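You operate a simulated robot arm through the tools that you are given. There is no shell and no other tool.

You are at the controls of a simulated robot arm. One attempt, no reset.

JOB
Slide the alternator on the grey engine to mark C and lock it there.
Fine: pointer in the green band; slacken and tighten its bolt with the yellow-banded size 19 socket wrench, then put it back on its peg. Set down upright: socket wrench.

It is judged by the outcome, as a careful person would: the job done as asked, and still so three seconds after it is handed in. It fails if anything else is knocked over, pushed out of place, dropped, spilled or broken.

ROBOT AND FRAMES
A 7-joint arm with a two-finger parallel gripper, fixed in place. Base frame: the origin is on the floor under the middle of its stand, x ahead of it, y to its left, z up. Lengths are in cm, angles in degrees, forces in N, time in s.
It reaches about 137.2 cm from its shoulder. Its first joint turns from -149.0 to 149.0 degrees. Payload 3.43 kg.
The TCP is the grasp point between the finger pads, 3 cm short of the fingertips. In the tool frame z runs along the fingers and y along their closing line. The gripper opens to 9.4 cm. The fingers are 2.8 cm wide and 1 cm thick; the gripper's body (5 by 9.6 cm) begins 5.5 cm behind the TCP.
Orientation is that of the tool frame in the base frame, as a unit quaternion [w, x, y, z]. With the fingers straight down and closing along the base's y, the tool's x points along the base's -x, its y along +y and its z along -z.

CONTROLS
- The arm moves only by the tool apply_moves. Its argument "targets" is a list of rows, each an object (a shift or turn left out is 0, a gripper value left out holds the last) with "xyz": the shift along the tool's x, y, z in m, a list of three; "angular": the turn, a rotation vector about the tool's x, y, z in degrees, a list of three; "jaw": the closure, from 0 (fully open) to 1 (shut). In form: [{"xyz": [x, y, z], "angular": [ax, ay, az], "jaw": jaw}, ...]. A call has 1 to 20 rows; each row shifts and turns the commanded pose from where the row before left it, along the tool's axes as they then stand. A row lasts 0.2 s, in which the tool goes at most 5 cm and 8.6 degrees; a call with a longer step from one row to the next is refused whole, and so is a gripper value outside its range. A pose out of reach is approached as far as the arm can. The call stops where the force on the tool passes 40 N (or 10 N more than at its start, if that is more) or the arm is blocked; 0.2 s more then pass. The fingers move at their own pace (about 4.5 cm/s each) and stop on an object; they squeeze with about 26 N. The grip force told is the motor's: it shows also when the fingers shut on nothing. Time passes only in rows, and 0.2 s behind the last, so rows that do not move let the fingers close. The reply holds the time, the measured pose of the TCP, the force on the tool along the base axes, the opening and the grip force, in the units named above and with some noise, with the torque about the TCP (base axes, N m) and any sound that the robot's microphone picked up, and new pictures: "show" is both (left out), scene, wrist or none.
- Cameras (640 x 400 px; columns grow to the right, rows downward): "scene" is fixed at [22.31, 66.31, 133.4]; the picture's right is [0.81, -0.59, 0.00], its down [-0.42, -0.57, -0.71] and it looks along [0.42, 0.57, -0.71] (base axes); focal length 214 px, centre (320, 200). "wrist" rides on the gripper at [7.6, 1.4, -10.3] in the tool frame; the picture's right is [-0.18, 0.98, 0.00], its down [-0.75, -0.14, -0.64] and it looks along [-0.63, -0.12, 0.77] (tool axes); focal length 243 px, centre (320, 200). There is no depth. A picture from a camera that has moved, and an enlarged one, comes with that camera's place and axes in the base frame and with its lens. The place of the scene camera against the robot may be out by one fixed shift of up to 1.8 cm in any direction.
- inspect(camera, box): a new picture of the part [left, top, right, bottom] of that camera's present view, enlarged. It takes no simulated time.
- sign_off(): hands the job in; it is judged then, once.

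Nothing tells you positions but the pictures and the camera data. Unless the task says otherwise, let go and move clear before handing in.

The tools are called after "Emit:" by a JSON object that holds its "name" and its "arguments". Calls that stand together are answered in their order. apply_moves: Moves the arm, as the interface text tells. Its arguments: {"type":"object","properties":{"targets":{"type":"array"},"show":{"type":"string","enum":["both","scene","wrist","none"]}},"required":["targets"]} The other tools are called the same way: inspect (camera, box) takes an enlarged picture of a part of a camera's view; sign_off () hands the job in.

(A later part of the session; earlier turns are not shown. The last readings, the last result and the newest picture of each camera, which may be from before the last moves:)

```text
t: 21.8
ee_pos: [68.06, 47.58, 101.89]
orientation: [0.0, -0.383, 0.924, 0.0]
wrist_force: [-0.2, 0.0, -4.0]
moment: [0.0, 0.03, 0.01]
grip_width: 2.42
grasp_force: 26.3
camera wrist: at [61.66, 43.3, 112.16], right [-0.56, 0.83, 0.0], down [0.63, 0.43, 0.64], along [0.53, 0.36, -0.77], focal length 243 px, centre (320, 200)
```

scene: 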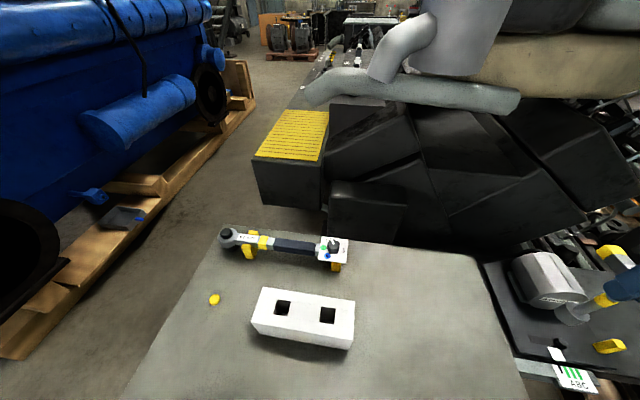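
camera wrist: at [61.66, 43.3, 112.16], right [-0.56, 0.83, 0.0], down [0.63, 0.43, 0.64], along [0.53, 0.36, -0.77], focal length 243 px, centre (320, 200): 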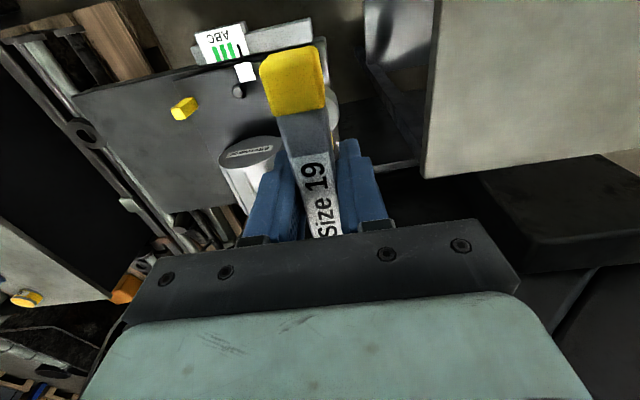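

Emit:
{"name": "inspect", "arguments": {"camera": "wrist", "box": [210, 70, 270, 110]}}

Emit:
{"name": "inspect", "arguments": {"camera": "wrist", "box": [160, 20, 280, 120]}}

Emit:
{"name": "inspect", "arguments": {"camera": "wrist", "box": [160, 80, 220, 130]}}

Emit:
{"name": "inspect", "arguments": {"camera": "scene", "box": [500, 240, 640, 400]}}

```text
10.00 times, centred on (240, 90) of wrist
camera zoom: at [61.66, 43.3, 112.16], right [-0.56, 0.83, 0.0], down [0.63, 0.43, 0.64], along [0.53, 0.36, -0.77], focal length 2426 px, centre (1120, 1300)
```

zoom: 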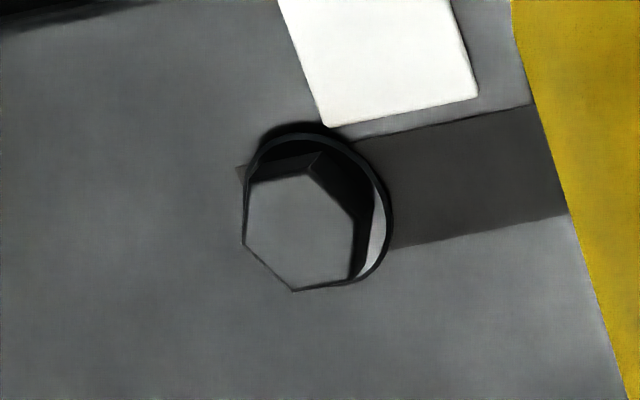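

```text
4.00 times, centred on (220, 70) of wrist
camera zoom: at [61.66, 43.3, 112.16], right [-0.56, 0.83, 0.0], down [0.63, 0.43, 0.64], along [0.53, 0.36, -0.77], focal length 970 px, centre (720, 720)
```

zoom: 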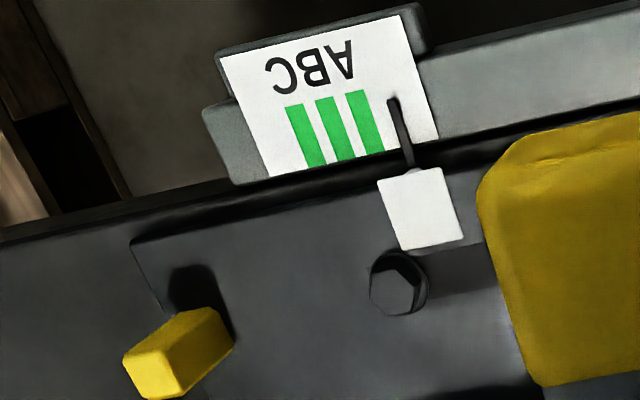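

```text
8.00 times, centred on (190, 105) of wrist
camera zoom: at [61.66, 43.3, 112.16], right [-0.56, 0.83, 0.0], down [0.63, 0.43, 0.64], along [0.53, 0.36, -0.77], focal length 1941 px, centre (1360, 960)
```

zoom: 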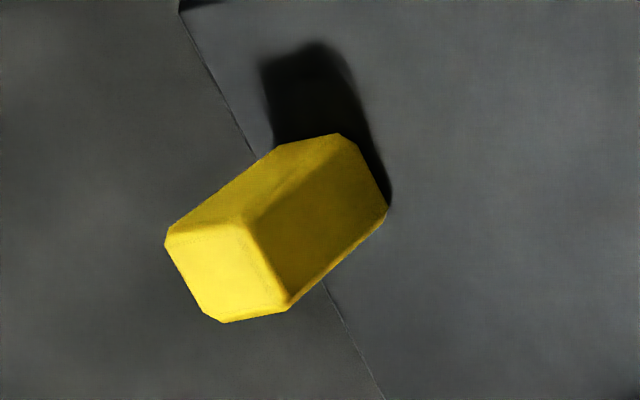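

```text
2.50 times, centred on (570, 320) of scene
camera zoom: at [22.31, 66.31, 133.4], right [0.81, -0.59, 0.0], down [-0.42, -0.57, -0.71], along [0.42, 0.57, -0.71], focal length 536 px, centre (-305, -100)
```

zoom: 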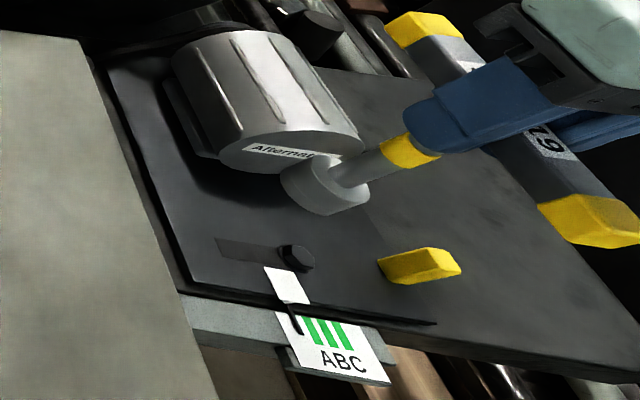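

The bolt refines to (79.87, 38.98) with its top at z≈69.1. I'll bring the socket over it, holding a few cm above, and check alignment.

Emit:
{"name": "apply_moves", "arguments": {"targets": [{"xyz": [-0.0051, -0.03615, 0]}, {"xyz": [-0.0051, -0.03615, 0]}, {"xyz": [-0.0051, -0.03615, 0]}, {"xyz": [-0.0051, -0.03615, 0]}, {"xyz": [0, 0, 0.037]}, {"xyz": [0, 0, 0.037]}, {"xyz": [0, 0, 0.037]}, {"xyz": [0, 0, 0.03]}, {}]}}

Emit:
{"name": "inspect", "arguments": {"camera": "scene", "box": [520, 290, 640, 400]}}

Emit:
{"name": "inspect", "arguments": {"camera": "wrist", "box": [220, 0, 420, 140]}}

```text
t: 23.8
ee_pos: [79.69, 39.11, 87.85]
orientation: [-0.001, -0.383, 0.924, 0.001]
wrist_force: [0.0, -0.9, -3.7]
moment: [-0.03, 0.02, -0.01]
grip_width: 2.44
grasp_force: 26.2
camera wrist: at [73.23, 34.66, 98.1], right [-0.56, 0.83, 0.0], down [0.63, 0.43, 0.64], along [0.53, 0.36, -0.77], focal length 243 px, centre (320, 200)
```

scene: 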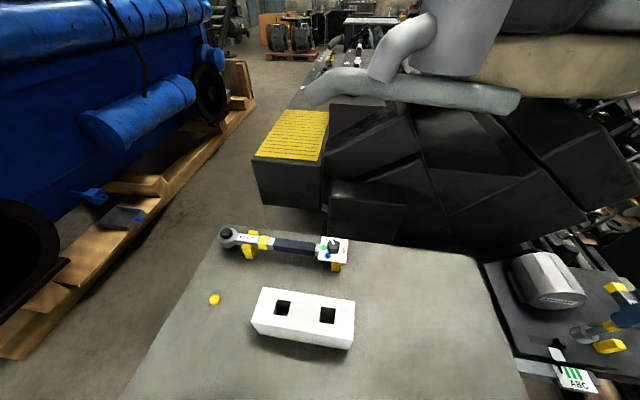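
wrist: 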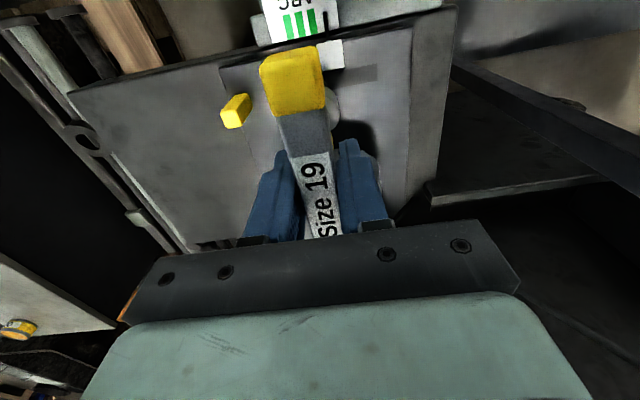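

```text
3.64 times, centred on (580, 345) of scene
camera zoom: at [22.31, 66.31, 133.4], right [0.81, -0.59, 0.0], down [-0.42, -0.57, -0.71], along [0.42, 0.57, -0.71], focal length 780 px, centre (-626, -327)
```

zoom: 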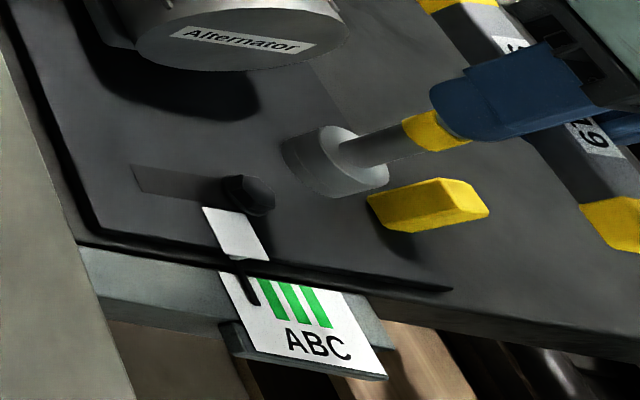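

```text
2.86 times, centred on (320, 70) of wrist
camera zoom: at [73.23, 34.66, 98.1], right [-0.56, 0.83, 0.0], down [0.63, 0.43, 0.64], along [0.53, 0.36, -0.77], focal length 693 px, centre (320, 571)
```

zoom: 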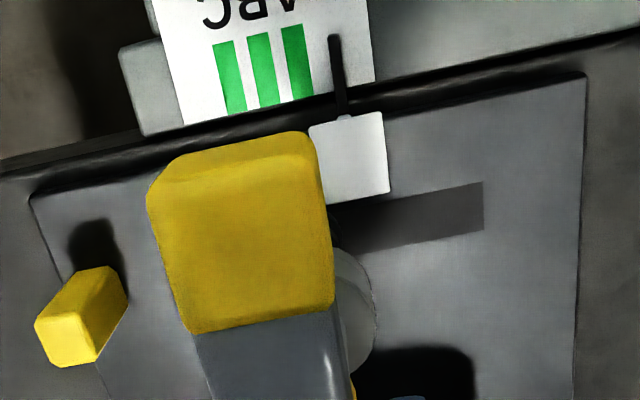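

Emit:
{"name": "inspect", "arguments": {"camera": "scene", "box": [555, 320, 615, 360]}}

Emit:
{"name": "inspect", "arguments": {"camera": "wrist", "box": [300, 60, 360, 130]}}

```text
10.00 times, centred on (585, 340) of scene
camera zoom: at [22.31, 66.31, 133.4], right [0.81, -0.59, 0.0], down [-0.42, -0.57, -0.71], along [0.42, 0.57, -0.71], focal length 2145 px, centre (-2330, -1200)
```

zoom: 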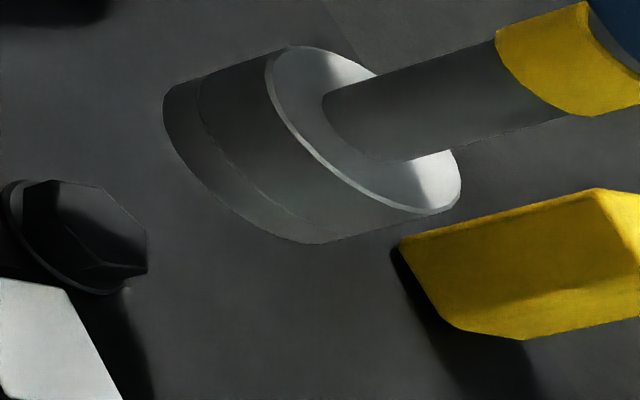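

```text
5.71 times, centred on (330, 95) of wrist
camera zoom: at [73.23, 34.66, 98.1], right [-0.56, 0.83, 0.0], down [0.63, 0.43, 0.64], along [0.53, 0.36, -0.77], focal length 1386 px, centre (263, 800)
```

zoom: 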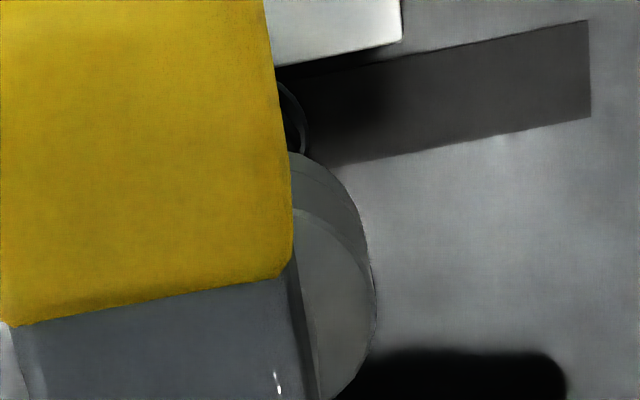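

I'll correct the small y error and lower to just above the bolt head, then compare the socket and bolt in the zoomed scene view.

Emit:
{"name": "apply_moves", "arguments": {"targets": [{}, {}], "show": "none"}}

```text
t: 24.4
ee_pos: [79.6, 39.08, 87.87]
orientation: [0.0, -0.382, 0.924, 0.0]
wrist_force: [0.5, 0.7, -3.1]
moment: [0.0, 0.02, -0.01]
grip_width: 2.43
grasp_force: 25.9
```

Emit:
{"name": "apply_moves", "arguments": {"targets": [{"xyz": [0.0013, -0.0027, 0.01]}, {"xyz": [0, 0, 0.01]}, {"xyz": [0, 0, 0.01]}, {}], "show": "none"}}

Emit:
{"name": "inspect", "arguments": {"camera": "scene", "box": [550, 320, 610, 360]}}

Emit:
{"name": "inspect", "arguments": {"camera": "wrist", "box": [280, 30, 360, 130]}}

```text
t: 25.4
ee_pos: [79.77, 38.67, 84.89]
orientation: [0.0, -0.382, 0.924, 0.0]
wrist_force: [-0.1, 0.4, -3.5]
moment: [-0.01, -0.03, -0.01]
grip_width: 2.46
grasp_force: 26.0
```

```text
10.00 times, centred on (580, 340) of scene
camera zoom: at [22.31, 66.31, 133.4], right [0.81, -0.59, 0.0], down [-0.42, -0.57, -0.71], along [0.42, 0.57, -0.71], focal length 2145 px, centre (-2280, -1200)
```

zoom: 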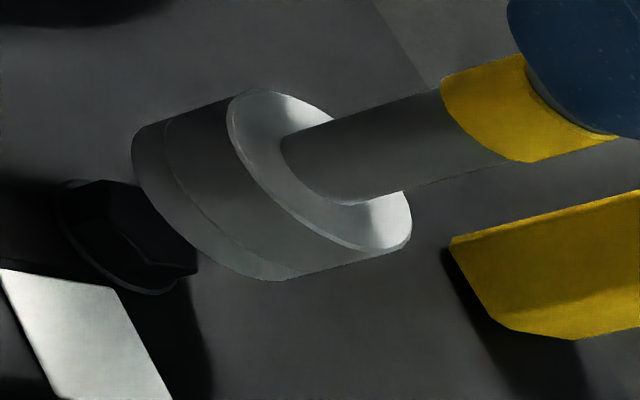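

```text
4.00 times, centred on (320, 80) of wrist
camera zoom: at [73.35, 34.37, 95.11], right [-0.56, 0.83, 0.0], down [0.63, 0.43, 0.64], along [0.53, 0.36, -0.77], focal length 970 px, centre (320, 680)
```

zoom: 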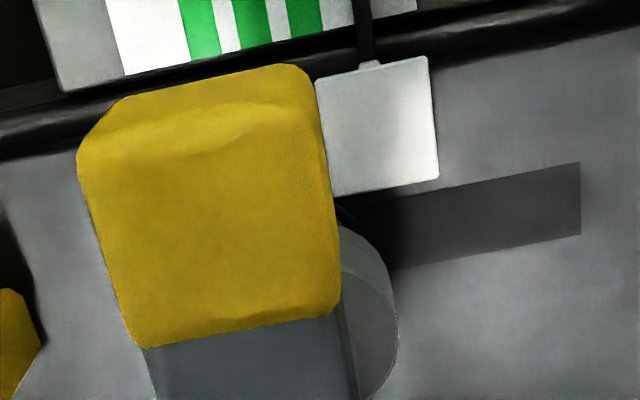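

Emit:
{"name": "inspect", "arguments": {"camera": "wrist", "box": [310, 70, 360, 150]}}

Emit:
{"name": "inspect", "arguments": {"camera": "scene", "box": [550, 325, 580, 355]}}

```text
5.00 times, centred on (335, 110) of wrist
camera zoom: at [73.35, 34.37, 95.11], right [-0.56, 0.83, 0.0], down [0.63, 0.43, 0.64], along [0.53, 0.36, -0.77], focal length 1213 px, centre (245, 650)
```

zoom: 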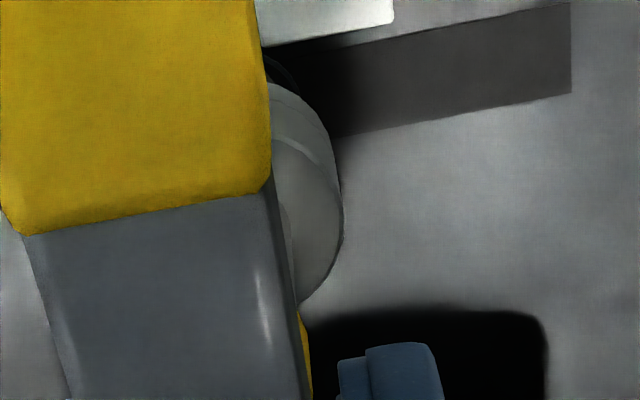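

```text
13.33 times, centred on (565, 340) of scene
camera zoom: at [22.31, 66.31, 133.4], right [0.81, -0.59, 0.0], down [-0.42, -0.57, -0.71], along [0.42, 0.57, -0.71], focal length 2860 px, centre (-2947, -1667)
```

zoom: 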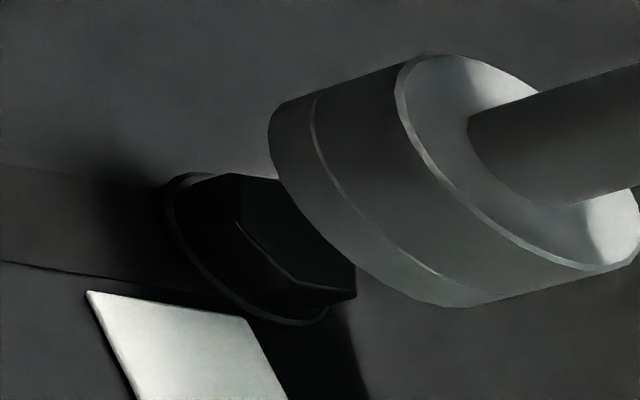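

Both views agree that the socket is within 1–2 mm of the bolt axis. I'll descend slowly and watch the force and height.

Emit:
{"name": "apply_moves", "arguments": {"targets": [{"xyz": [0.0008, -0.0003, 0.003]}, {"xyz": [0, 0, 0.003]}, {"xyz": [0, 0, 0.003]}, {"xyz": [0, 0, 0.003]}, {"xyz": [0, 0, 0.003]}, {"xyz": [0, 0, 0.003]}], "show": "none"}}

Emit:
{"name": "inspect", "arguments": {"camera": "scene", "box": [545, 320, 595, 360]}}

```text
t: 26.8
ee_pos: [79.75, 38.55, 83.06]
orientation: [0.0, -0.382, 0.924, 0.0]
wrist_force: [0.1, 0.2, -2.7]
moment: [-0.03, 0.03, 0.06]
grip_width: 2.43
grasp_force: 26.1
```

```text
10.00 times, centred on (570, 340) of scene
camera zoom: at [22.31, 66.31, 133.4], right [0.81, -0.59, 0.0], down [-0.42, -0.57, -0.71], along [0.42, 0.57, -0.71], focal length 2145 px, centre (-2180, -1200)
```

zoom: 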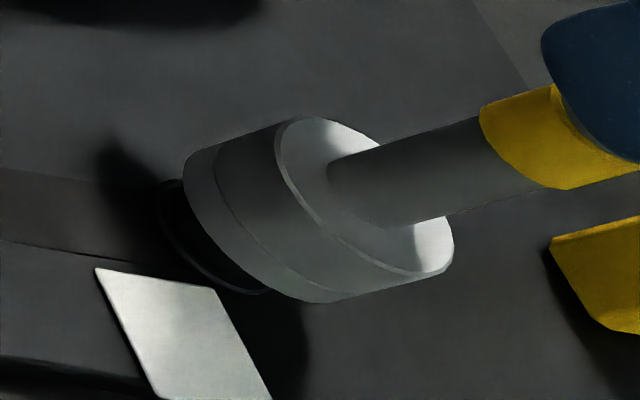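

No contact yet and the socket looks concentric with the washer. I'll continue down.

Emit:
{"name": "apply_moves", "arguments": {"targets": [{"xyz": [0, 0, 0.002]}, {"xyz": [0, 0, 0.002]}, {"xyz": [0, 0, 0.002]}, {"xyz": [0, 0, 0.002]}], "show": "none"}}

Emit:
{"name": "inspect", "arguments": {"camera": "scene", "box": [545, 320, 595, 360]}}

```text
t: 27.8
ee_pos: [79.6, 38.75, 82.17]
orientation: [0.0, -0.382, 0.924, 0.0]
wrist_force: [-0.7, 0.0, -2.8]
moment: [-0.01, 0.0, 0.0]
grip_width: 2.45
grasp_force: 25.5
```

```text
10.00 times, centred on (570, 340) of scene
camera zoom: at [22.31, 66.31, 133.4], right [0.81, -0.59, 0.0], down [-0.42, -0.57, -0.71], along [0.42, 0.57, -0.71], focal length 2145 px, centre (-2180, -1200)
```

zoom: 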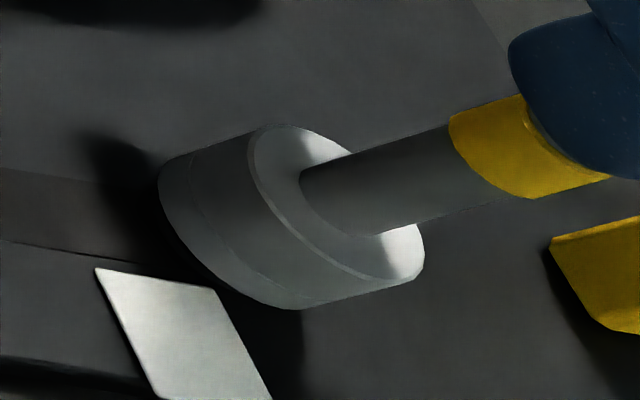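

The socket has passed over the head without resistance, so it appears to be going on. I'll continue until contact.

Emit:
{"name": "apply_moves", "arguments": {"targets": [{"xyz": [0, 0, 0.002]}, {"xyz": [0, 0, 0.002]}, {"xyz": [0, 0, 0.002]}], "show": "none"}}

Emit:
{"name": "inspect", "arguments": {"camera": "scene", "box": [545, 320, 595, 360]}}

```text
t: 28.6
ee_pos: [79.64, 38.55, 81.72]
orientation: [0.001, -0.382, 0.924, 0.001]
wrist_force: [0.1, 1.6, 7.2]
moment: [0.03, -0.05, 0.04]
grip_width: 2.43
grasp_force: 25.4
```

```text
10.00 times, centred on (570, 340) of scene
camera zoom: at [22.31, 66.31, 133.4], right [0.81, -0.59, 0.0], down [-0.42, -0.57, -0.71], along [0.42, 0.57, -0.71], focal length 2145 px, centre (-2180, -1200)
```

zoom: 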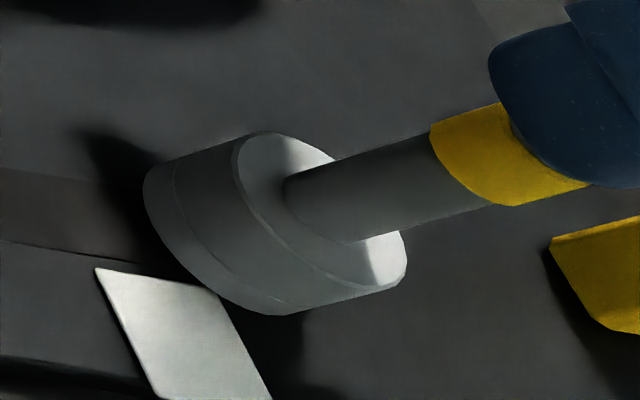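

Contact is at z≈81.7, so the socket is seated over the head. Now I'll turn counter-clockwise to slacken, watching torque and sound.

Emit:
{"name": "apply_moves", "arguments": {"targets": [{"xyz": [0, -0.0002, 0], "angular": [0, 0, -5]}, {"xyz": [0, -0.0002, 0], "angular": [0, 0, -5]}, {"xyz": [0, -0.0002, 0], "angular": [0, 0, -5]}], "show": "wrist"}}

Emit:
{"name": "inspect", "arguments": {"camera": "scene", "box": [545, 310, 625, 370]}}

```text
t: 29.4
ee_pos: [79.73, 38.51, 81.72]
orientation: [0.0, -0.5, 0.866, 0.0]
wrist_force: [0.3, -0.6, 20.1]
moment: [0.04, -0.12, -0.23]
grip_width: 2.44
grasp_force: 25.8
camera wrist: at [74.69, 32.64, 91.97], right [-0.76, 0.65, 0.0], down [0.5, 0.58, 0.64], along [0.42, 0.49, -0.77], focal length 243 px, centre (320, 200)
```

wrist: 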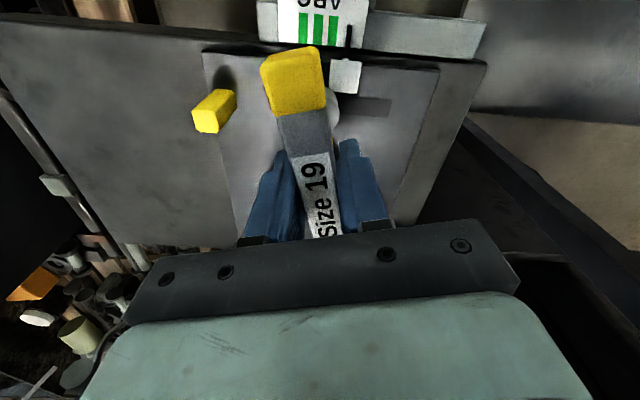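

```text
6.67 times, centred on (585, 340) of scene
camera zoom: at [22.31, 66.31, 133.4], right [0.81, -0.59, 0.0], down [-0.42, -0.57, -0.71], along [0.42, 0.57, -0.71], focal length 1430 px, centre (-1447, -733)
```

zoom: 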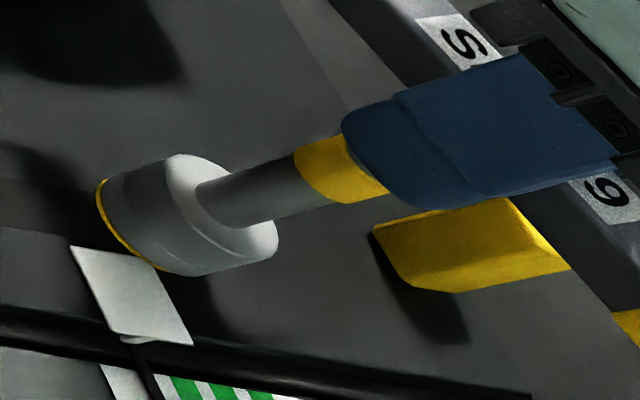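

A yellow ring has appeared at the bolt base as it turns. The vertical force rose, so I'll ease up slightly and keep turning.

Emit:
{"name": "apply_moves", "arguments": {"targets": [{"xyz": [0, -0.0003, -0.001], "angular": [0, 0, -6]}, {"xyz": [0, -0.0003, 0], "angular": [0, 0, -6]}, {"xyz": [0, -0.0003, 0], "angular": [0, 0, -6]}], "show": "none"}}

Emit:
{"name": "inspect", "arguments": {"camera": "scene", "box": [545, 310, 625, 370]}}

```text
t: 30.2
ee_pos: [79.76, 38.5, 81.75]
orientation: [0.001, -0.63, 0.776, -0.001]
wrist_force: [1.1, -1.9, 16.0]
moment: [-0.03, -0.1, -0.08]
grip_width: 2.44
grasp_force: 26.1
```

```text
6.67 times, centred on (585, 340) of scene
camera zoom: at [22.31, 66.31, 133.4], right [0.81, -0.59, 0.0], down [-0.42, -0.57, -0.71], along [0.42, 0.57, -0.71], focal length 1430 px, centre (-1447, -733)
```

zoom: 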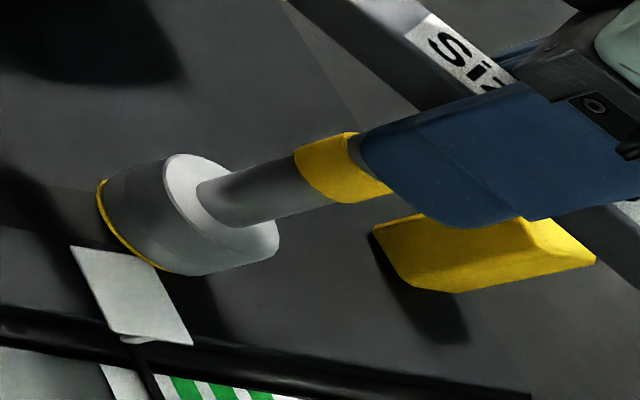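

Emit:
{"name": "apply_moves", "arguments": {"targets": [{"xyz": [0, -0.0003, 0], "angular": [0, 0, -7]}, {"xyz": [0, -0.0003, 0], "angular": [0, 0, -7]}, {"xyz": [0, -0.0003, 0], "angular": [0, 0, -7]}, {"xyz": [0, -0.0003, 0], "angular": [0, 0, -7]}], "show": "both"}}

Emit:
{"name": "inspect", "arguments": {"camera": "scene", "box": [545, 310, 625, 370]}}

```text
t: 31.2
ee_pos: [79.97, 38.53, 81.84]
orientation: [0.001, 0.799, -0.602, 0.0]
wrist_force: [1.8, 0.9, 18.6]
moment: [0.08, -0.06, -0.04]
grip_width: 2.45
grasp_force: 25.9
camera wrist: at [80.69, 30.73, 92.05], right [-1.0, -0.09, 0.0], down [-0.07, 0.76, 0.64], along [-0.06, 0.64, -0.77], focal length 243 px, centre (320, 200)
```

scene: 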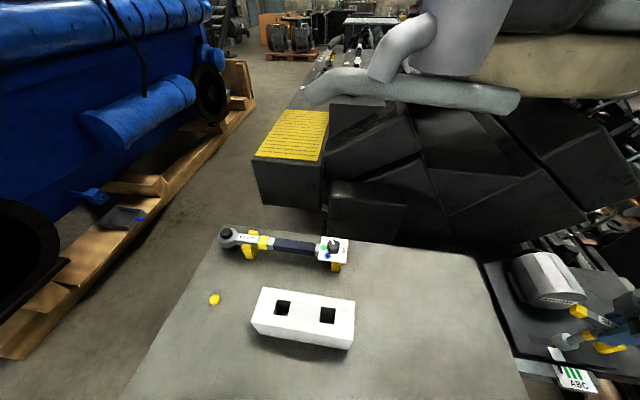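
wrist: 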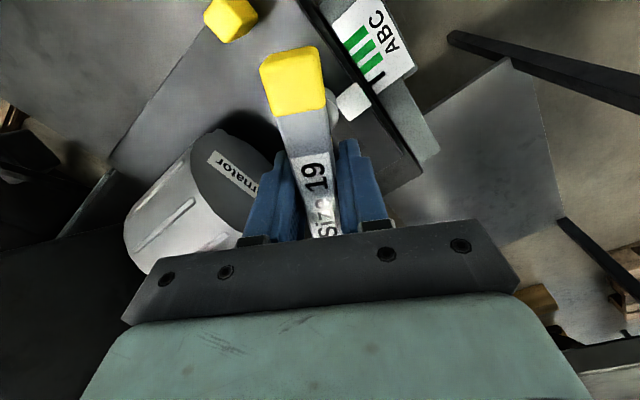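

```text
6.67 times, centred on (585, 340) of scene
camera zoom: at [22.31, 66.31, 133.4], right [0.81, -0.59, 0.0], down [-0.42, -0.57, -0.71], along [0.42, 0.57, -0.71], focal length 1430 px, centre (-1447, -733)
```

zoom: 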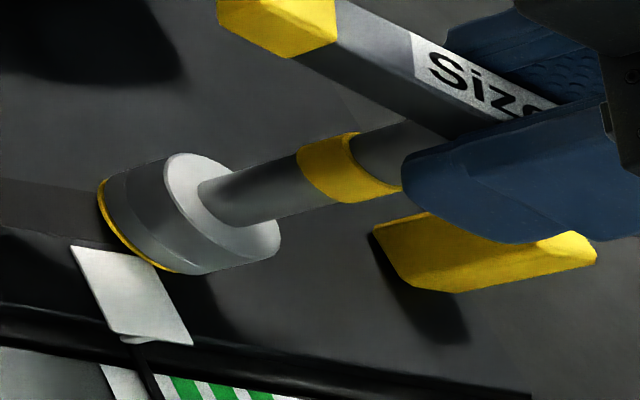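

The bar has turned about 61° with little remaining torque. I'll lift the wrench off to look at the bolt head.

Emit:
{"name": "apply_moves", "arguments": {"targets": [{"xyz": [0, 0, -0.004]}, {"xyz": [0, 0, -0.006]}, {"xyz": [0, 0, -0.01]}, {"xyz": [0, 0, -0.01]}, {"xyz": [0, 0, -0.01]}, {}], "show": "both"}}

Emit:
{"name": "inspect", "arguments": {"camera": "scene", "box": [545, 310, 625, 370]}}

Emit:
{"name": "inspect", "arguments": {"camera": "wrist", "box": [310, 50, 420, 140]}}

```text
t: 32.6
ee_pos: [79.87, 38.38, 85.7]
orientation: [0.0, 0.798, -0.603, 0.0]
wrist_force: [-0.6, 0.0, -2.4]
moment: [-0.02, -0.01, 0.0]
grip_width: 2.45
grasp_force: 26.0
camera wrist: at [80.7, 30.68, 95.98], right [-1.0, -0.09, 0.0], down [-0.07, 0.76, 0.64], along [-0.06, 0.64, -0.77], focal length 243 px, centre (320, 200)
```

scene: 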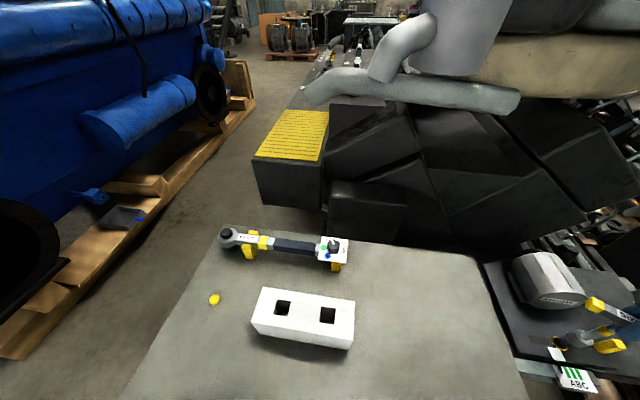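
wrist: 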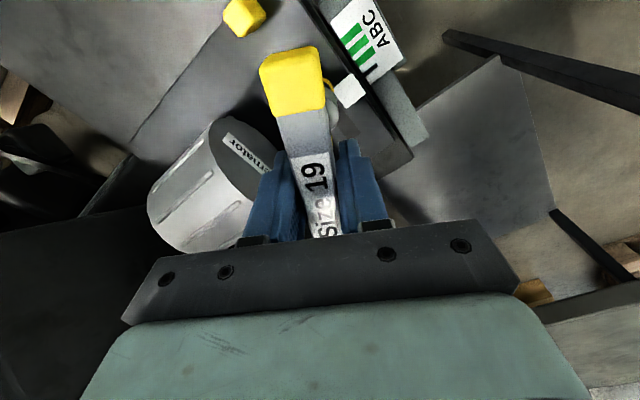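

```text
6.67 times, centred on (585, 340) of scene
camera zoom: at [22.31, 66.31, 133.4], right [0.81, -0.59, 0.0], down [-0.42, -0.57, -0.71], along [0.42, 0.57, -0.71], focal length 1430 px, centre (-1447, -733)
```

zoom: 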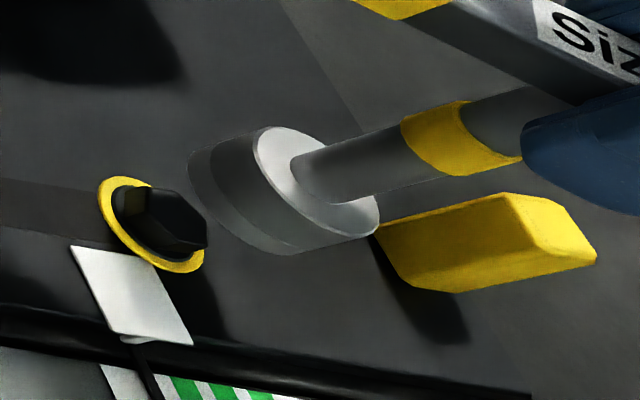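

```text
4.44 times, centred on (365, 95) of wrist
camera zoom: at [80.7, 30.68, 95.98], right [-1.0, -0.09, 0.0], down [-0.07, 0.76, 0.64], along [-0.06, 0.64, -0.77], focal length 1078 px, centre (120, 667)
```

zoom: 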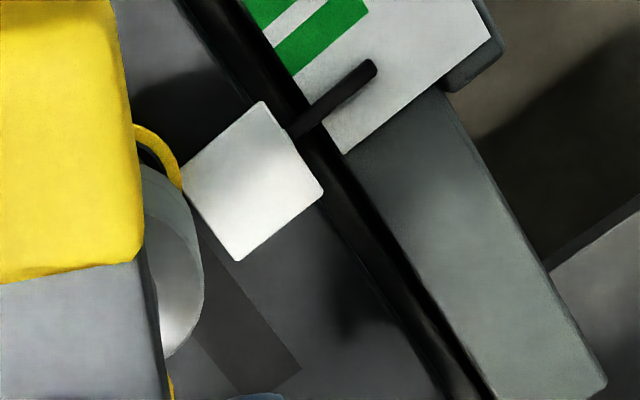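

The washer now shows yellow, so the bolt reads slack. I'll turn the lifted wrench back 60° and re-seat it on the hex, with the bar out of the lug's way.

Emit:
{"name": "apply_moves", "arguments": {"targets": [{"xyz": [0, 0.00056, 0], "angular": [0, 0, 7.5]}, {"xyz": [0, 0.00056, 0], "angular": [0, 0, 7.5]}, {"xyz": [0, 0.00056, 0], "angular": [0, 0, 7.5]}, {"xyz": [0, 0.00056, 0], "angular": [0, 0, 7.5]}, {"xyz": [0, 0.00056, 0], "angular": [0, 0, 7.5]}, {"xyz": [0, 0.00056, 0], "angular": [0, 0, 7.5]}, {"xyz": [0, 0.00056, 0], "angular": [0, 0, 7.5]}, {"xyz": [0, 0.00056, 0], "angular": [0, 0, 7.5]}, {}, {}], "show": "none"}}

Emit:
{"name": "inspect", "arguments": {"camera": "scene", "box": [550, 320, 610, 360]}}

Emit:
{"name": "inspect", "arguments": {"camera": "wrist", "box": [280, 40, 360, 140]}}

```text
t: 34.8
ee_pos: [79.54, 38.54, 85.7]
orientation: [0.0, -0.39, 0.921, 0.0]
wrist_force: [0.1, 0.2, -3.0]
moment: [-0.01, 0.02, -0.02]
grip_width: 2.43
grasp_force: 25.6
```

```text
10.00 times, centred on (580, 340) of scene
camera zoom: at [22.31, 66.31, 133.4], right [0.81, -0.59, 0.0], down [-0.42, -0.57, -0.71], along [0.42, 0.57, -0.71], focal length 2145 px, centre (-2280, -1200)
```

zoom: 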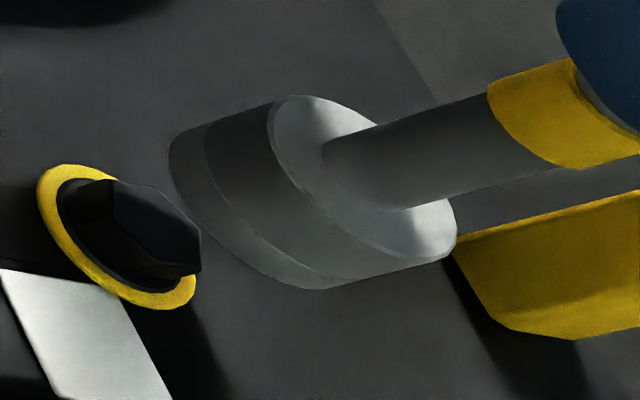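

```text
4.00 times, centred on (320, 90) of wrist
camera zoom: at [73.19, 34.04, 95.98], right [-0.58, 0.82, 0.0], down [0.63, 0.44, 0.64], along [0.52, 0.37, -0.77], focal length 970 px, centre (320, 640)
```

zoom: 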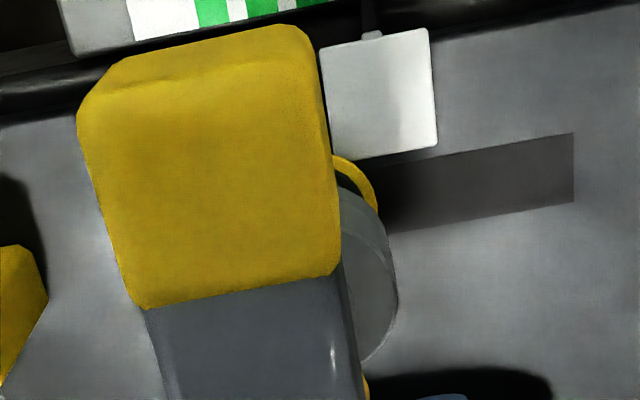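

Emit:
{"name": "apply_moves", "arguments": {"targets": [{"xyz": [-0.0011, 0.0007, 0.005]}, {"xyz": [0, 0, 0.005]}, {"xyz": [0, 0, 0.004]}, {}], "show": "none"}}

Emit:
{"name": "inspect", "arguments": {"camera": "scene", "box": [545, 320, 605, 360]}}

```text
t: 35.8
ee_pos: [79.43, 38.69, 84.3]
orientation: [0.0, -0.39, 0.921, 0.001]
wrist_force: [-0.7, 0.4, -3.5]
moment: [-0.02, 0.04, -0.04]
grip_width: 2.42
grasp_force: 26.2
```

```text
10.00 times, centred on (575, 340) of scene
camera zoom: at [22.31, 66.31, 133.4], right [0.81, -0.59, 0.0], down [-0.42, -0.57, -0.71], along [0.42, 0.57, -0.71], focal length 2145 px, centre (-2230, -1200)
```

zoom: 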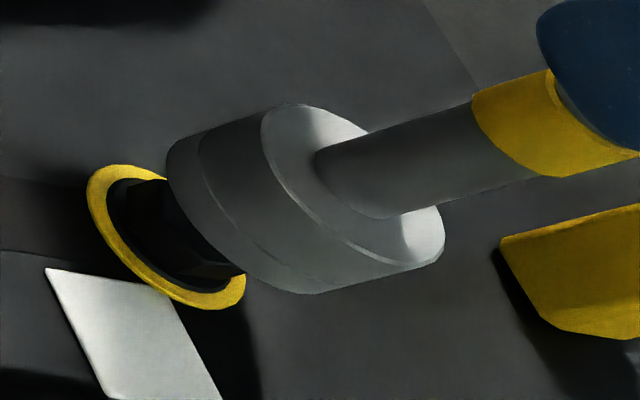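

Emit:
{"name": "apply_moves", "arguments": {"targets": [{"xyz": [0, 0, 0.003]}, {"xyz": [0, 0, 0.003]}, {"xyz": [0, 0, 0.003]}, {"xyz": [0, 0, 0.003]}, {"xyz": [0, 0, 0.003]}, {"xyz": [0, 0, 0.003]}, {}], "show": "none"}}

Emit:
{"name": "inspect", "arguments": {"camera": "scene", "box": [545, 320, 605, 360]}}

```text
t: 37.4
ee_pos: [79.39, 38.65, 82.57]
orientation: [0.0, -0.39, 0.921, -0.001]
wrist_force: [1.4, -0.7, 0.1]
moment: [-0.03, -0.27, 0.04]
grip_width: 2.43
grasp_force: 26.3
```

```text
10.00 times, centred on (575, 340) of scene
camera zoom: at [22.31, 66.31, 133.4], right [0.81, -0.59, 0.0], down [-0.42, -0.57, -0.71], along [0.42, 0.57, -0.71], focal length 2145 px, centre (-2230, -1200)
```

zoom: 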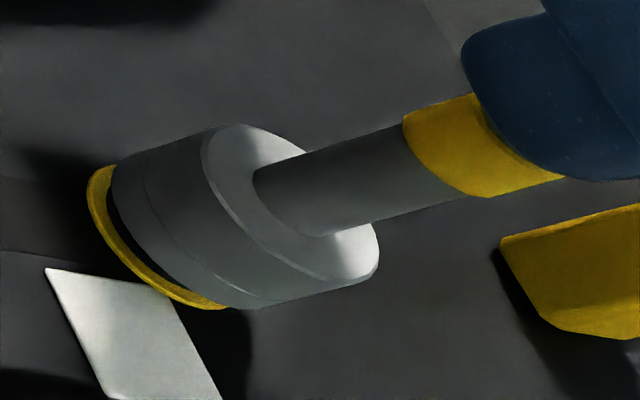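

A small side force says the socket is riding the bolt's side, so I'll shift +x by about 1.5 mm and finish lowering.

Emit:
{"name": "apply_moves", "arguments": {"targets": [{"xyz": [-0.0011, -0.0011, 0]}, {"xyz": [0, 0, 0.002]}, {"xyz": [0, 0, 0.002]}, {"xyz": [0, 0, 0.002]}, {"xyz": [0, 0, 0.002]}], "show": "none"}}

Emit:
{"name": "inspect", "arguments": {"camera": "scene", "box": [545, 320, 605, 360]}}

```text
t: 38.6
ee_pos: [79.57, 38.67, 81.79]
orientation: [0.001, -0.389, 0.921, 0.001]
wrist_force: [0.3, 0.0, 6.9]
moment: [0.04, 0.07, 0.01]
grip_width: 2.42
grasp_force: 26.6
```

```text
10.00 times, centred on (575, 340) of scene
camera zoom: at [22.31, 66.31, 133.4], right [0.81, -0.59, 0.0], down [-0.42, -0.57, -0.71], along [0.42, 0.57, -0.71], focal length 2145 px, centre (-2230, -1200)
```

zoom: 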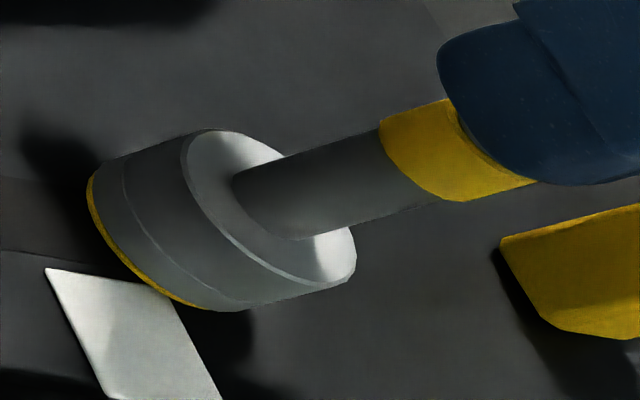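

The wrench is seated at the predicted pose. I'll release it gently and check that it stands still on the bolt.

Emit:
{"name": "apply_moves", "arguments": {"targets": [{"xyz": [0, 0, -0.0005]}, {"jaw": 0.8}, {"jaw": 0.7}, {"jaw": 0.6}, {"jaw": 0.5}, {"jaw": 0.4}, {"jaw": 0.4}, {"jaw": 0.4}], "show": "both"}}

Emit:
{"name": "inspect", "arguments": {"camera": "scene", "box": [540, 290, 640, 370]}}

```text
t: 40.4
ee_pos: [79.61, 38.71, 81.74]
orientation: [0.0, -0.39, 0.921, 0.0]
wrist_force: [-0.3, 0.1, -0.1]
moment: [0.0, 0.0, 0.02]
grip_width: 5.64
grasp_force: 0.1
camera wrist: at [73.39, 34.18, 92.03], right [-0.58, 0.82, 0.0], down [0.63, 0.44, 0.64], along [0.52, 0.37, -0.77], focal length 243 px, centre (320, 200)
```

scene: 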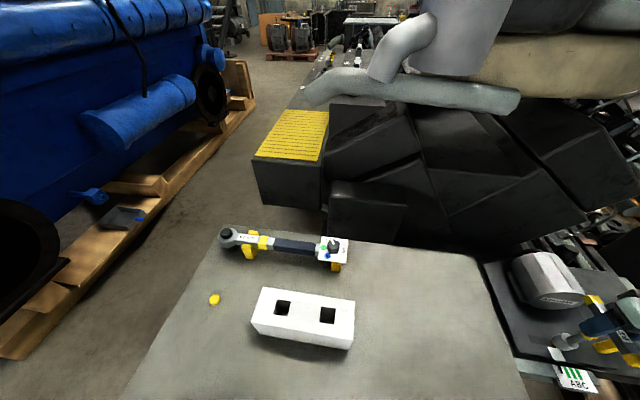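
wrist: 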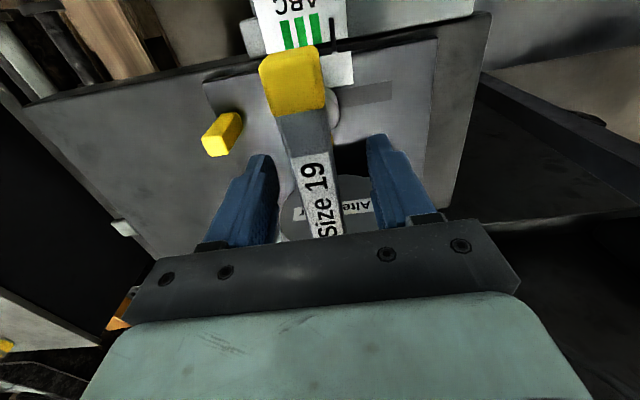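

```text
5.00 times, centred on (590, 330) of scene
camera zoom: at [22.31, 66.31, 133.4], right [0.81, -0.59, 0.0], down [-0.42, -0.57, -0.71], along [0.42, 0.57, -0.71], focal length 1072 px, centre (-1030, -450)
```

zoom: 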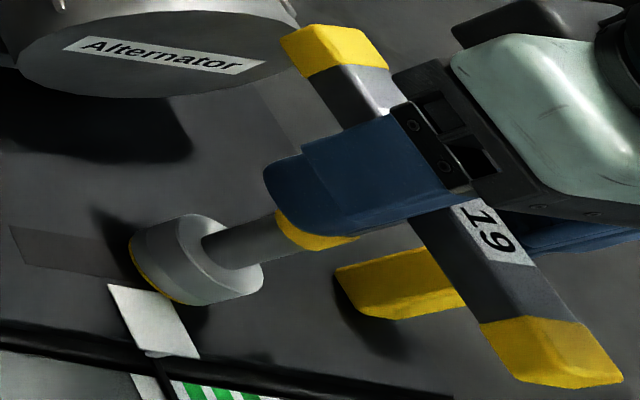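

The wrench stands steady on the bolt. I'll rise clear of the bar.

Emit:
{"name": "apply_moves", "arguments": {"targets": [{"xyz": [0, 0, -0.01]}, {"xyz": [0, 0, -0.02]}, {"xyz": [0, 0, -0.03]}, {"xyz": [0, 0, -0.03]}, {}], "show": "both"}}

Emit:
{"name": "inspect", "arguments": {"camera": "scene", "box": [520, 270, 640, 400]}}

Emit:
{"name": "inspect", "arguments": {"camera": "wrist", "box": [160, 0, 400, 220]}}

```text
t: 41.6
ee_pos: [79.57, 38.79, 90.65]
orientation: [0.0, -0.389, 0.921, 0.0]
wrist_force: [0.5, -0.7, 0.2]
moment: [0.01, 0.02, -0.03]
grip_width: 5.66
grasp_force: 0.2
camera wrist: at [73.38, 34.32, 101.01], right [-0.58, 0.82, 0.0], down [0.63, 0.44, 0.64], along [0.52, 0.37, -0.77], focal length 243 px, centre (320, 200)
```

scene: 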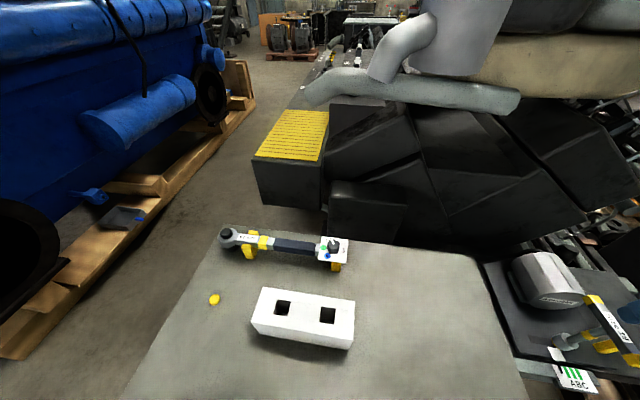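
wrist: 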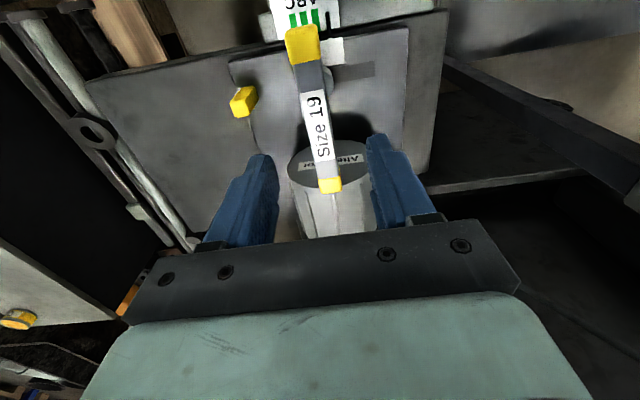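

```text
3.08 times, centred on (580, 335) of scene
camera zoom: at [22.31, 66.31, 133.4], right [0.81, -0.59, 0.0], down [-0.42, -0.57, -0.71], along [0.42, 0.57, -0.71], focal length 660 px, centre (-480, -215)
```

zoom: 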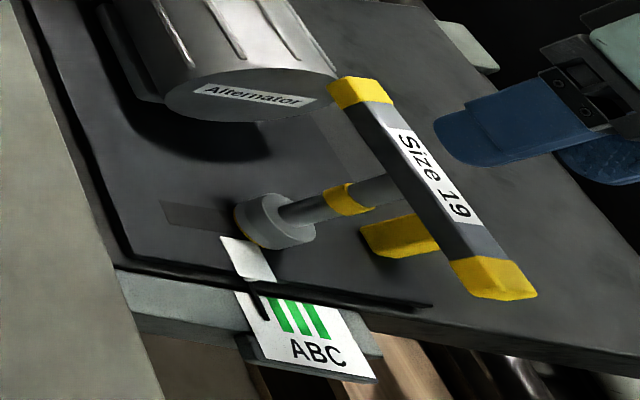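

```text
1.82 times, centred on (280, 110) of wrist
camera zoom: at [73.38, 34.32, 101.01], right [-0.58, 0.82, 0.0], down [0.63, 0.44, 0.64], along [0.52, 0.37, -0.77], focal length 441 px, centre (393, 364)
```

zoom: 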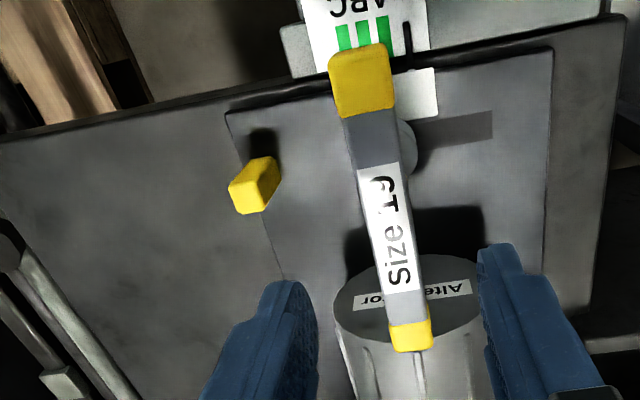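

The wrench stands upright on the bolt. Now I'll move above the yellow lug at about (86.8, 32.65).

Emit:
{"name": "apply_moves", "arguments": {"targets": [{"xyz": [-0.0017, -0.0237, 0], "angular": [0, 0, 0.8]}, {"xyz": [-0.0017, -0.0237, 0]}, {"xyz": [-0.0017, -0.0237, 0]}, {"xyz": [-0.0017, -0.0237, 0]}, {}], "show": "both"}}

Emit:
{"name": "inspect", "arguments": {"camera": "wrist", "box": [240, 20, 440, 160]}}

Emit:
{"name": "inspect", "arguments": {"camera": "scene", "box": [520, 270, 640, 400]}}

```text
t: 42.8
ee_pos: [86.74, 32.5, 90.82]
orientation: [-0.001, -0.384, 0.923, 0.0]
wrist_force: [0.6, -0.2, 0.5]
moment: [0.01, -0.03, -0.03]
grip_width: 5.61
grasp_force: 0.0
camera wrist: at [80.4, 28.03, 101.13], right [-0.57, 0.82, 0.0], down [0.63, 0.43, 0.64], along [0.53, 0.36, -0.77], focal length 243 px, centre (320, 200)
```

scene: 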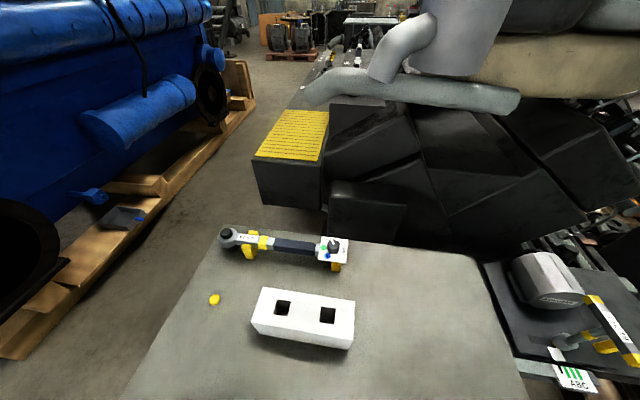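
wrist: 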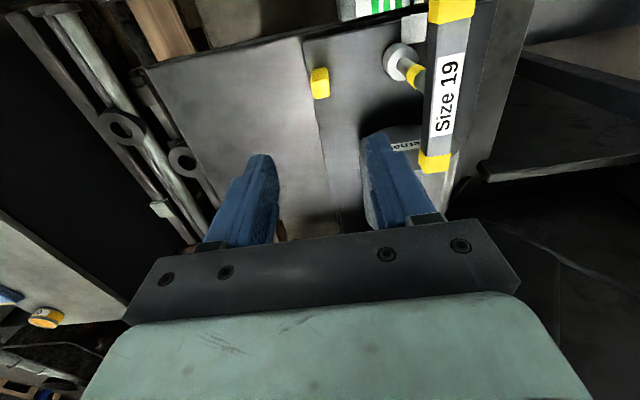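

```text
2.86 times, centred on (340, 90) of wrist
camera zoom: at [80.4, 28.03, 101.13], right [-0.57, 0.82, 0.0], down [0.63, 0.43, 0.64], along [0.53, 0.36, -0.77], focal length 693 px, centre (263, 514)
```

zoom: 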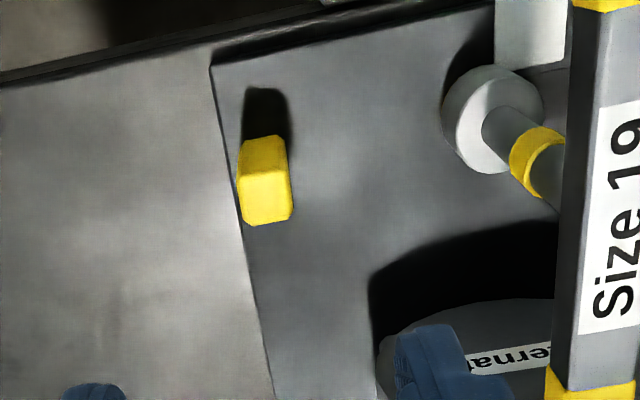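

```text
3.08 times, centred on (580, 335) of scene
camera zoom: at [22.31, 66.31, 133.4], right [0.81, -0.59, 0.0], down [-0.42, -0.57, -0.71], along [0.42, 0.57, -0.71], focal length 660 px, centre (-480, -215)
```

zoom: 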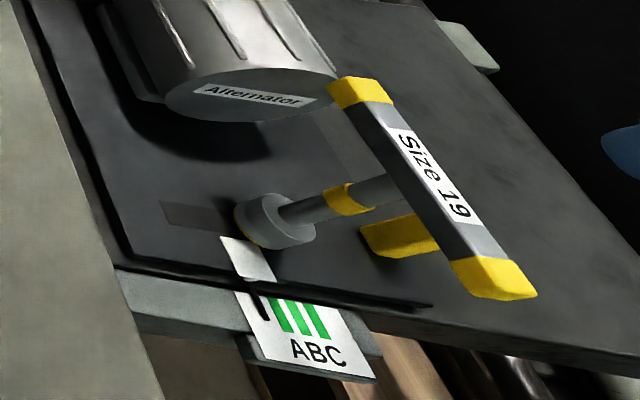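

The lug is centred between the fingers. I'll descend alongside it, keeping clear of the standing wrench.

Emit:
{"name": "apply_moves", "arguments": {"targets": [{"xyz": [0, 0, 0.03]}, {"xyz": [0, 0, 0.03]}, {"xyz": [0, 0, 0.03]}, {"xyz": [0, 0, 0.03]}, {"xyz": [0, 0, 0.02]}, {}], "show": "both"}}

Emit:
{"name": "inspect", "arguments": {"camera": "scene", "box": [520, 270, 640, 400]}}

```text
t: 44.2
ee_pos: [86.81, 32.6, 76.72]
orientation: [-0.001, -0.384, 0.923, -0.001]
wrist_force: [0.1, 0.4, 0.3]
moment: [0.02, 0.01, -0.03]
grip_width: 5.65
grasp_force: 0.0
camera wrist: at [80.5, 28.17, 87.02], right [-0.57, 0.82, 0.0], down [0.63, 0.43, 0.64], along [0.53, 0.36, -0.77], focal length 243 px, centre (320, 200)
```

scene: 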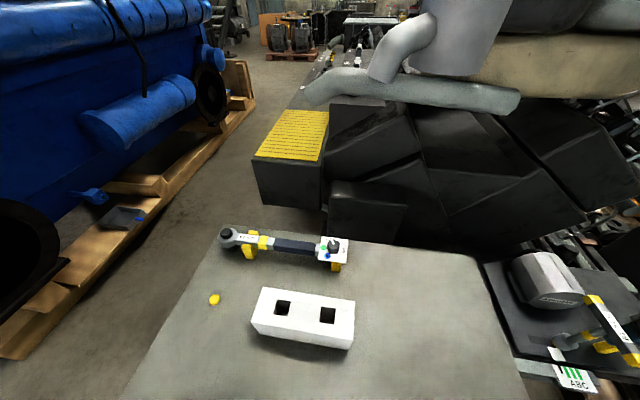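
wrist: 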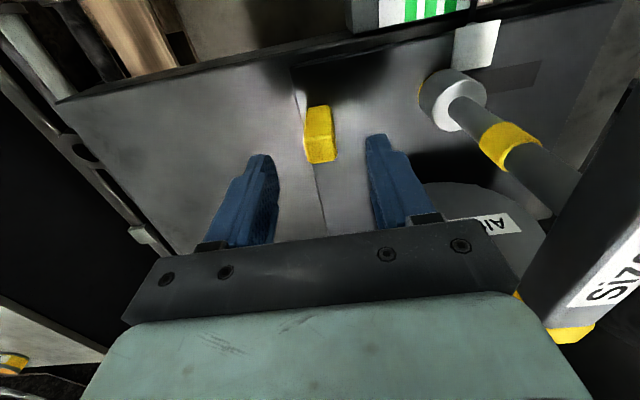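

```text
3.08 times, centred on (580, 335) of scene
camera zoom: at [22.31, 66.31, 133.4], right [0.81, -0.59, 0.0], down [-0.42, -0.57, -0.71], along [0.42, 0.57, -0.71], focal length 660 px, centre (-480, -215)
```

zoom: 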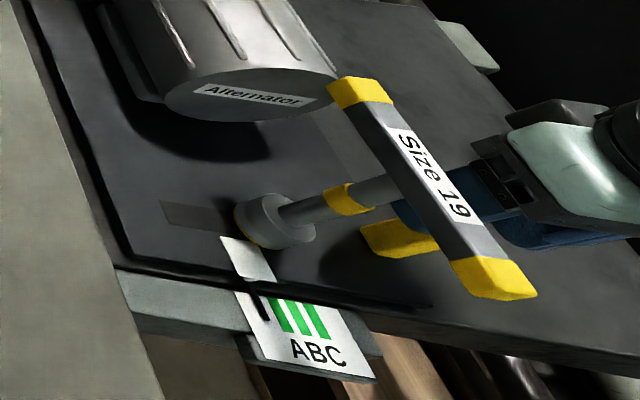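

Emit:
{"name": "apply_moves", "arguments": {"targets": [{"xyz": [0, 0, 0.02]}, {"xyz": [0, 0, 0.02]}, {"xyz": [0, 0, 0.01]}, {}], "show": "wrist"}}

```text
t: 45.2
ee_pos: [86.76, 32.67, 71.7]
orientation: [0.0, -0.384, 0.924, -0.001]
wrist_force: [0.6, 0.1, 0.0]
moment: [0.0, 0.03, 0.02]
grip_width: 5.66
grasp_force: 0.2
camera wrist: at [80.47, 28.22, 82.06], right [-0.57, 0.82, 0.0], down [0.63, 0.43, 0.64], along [0.53, 0.36, -0.77], focal length 243 px, centre (320, 200)
```

wrist: 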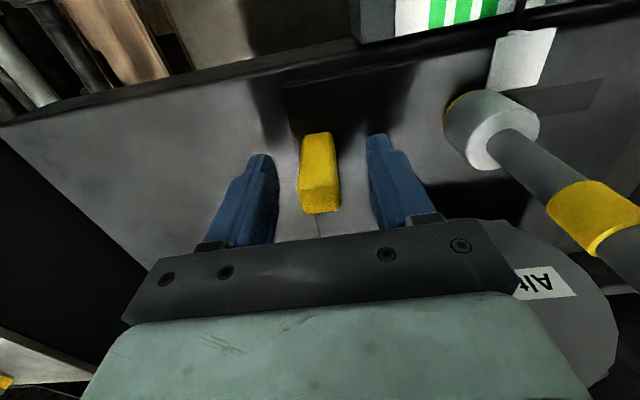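

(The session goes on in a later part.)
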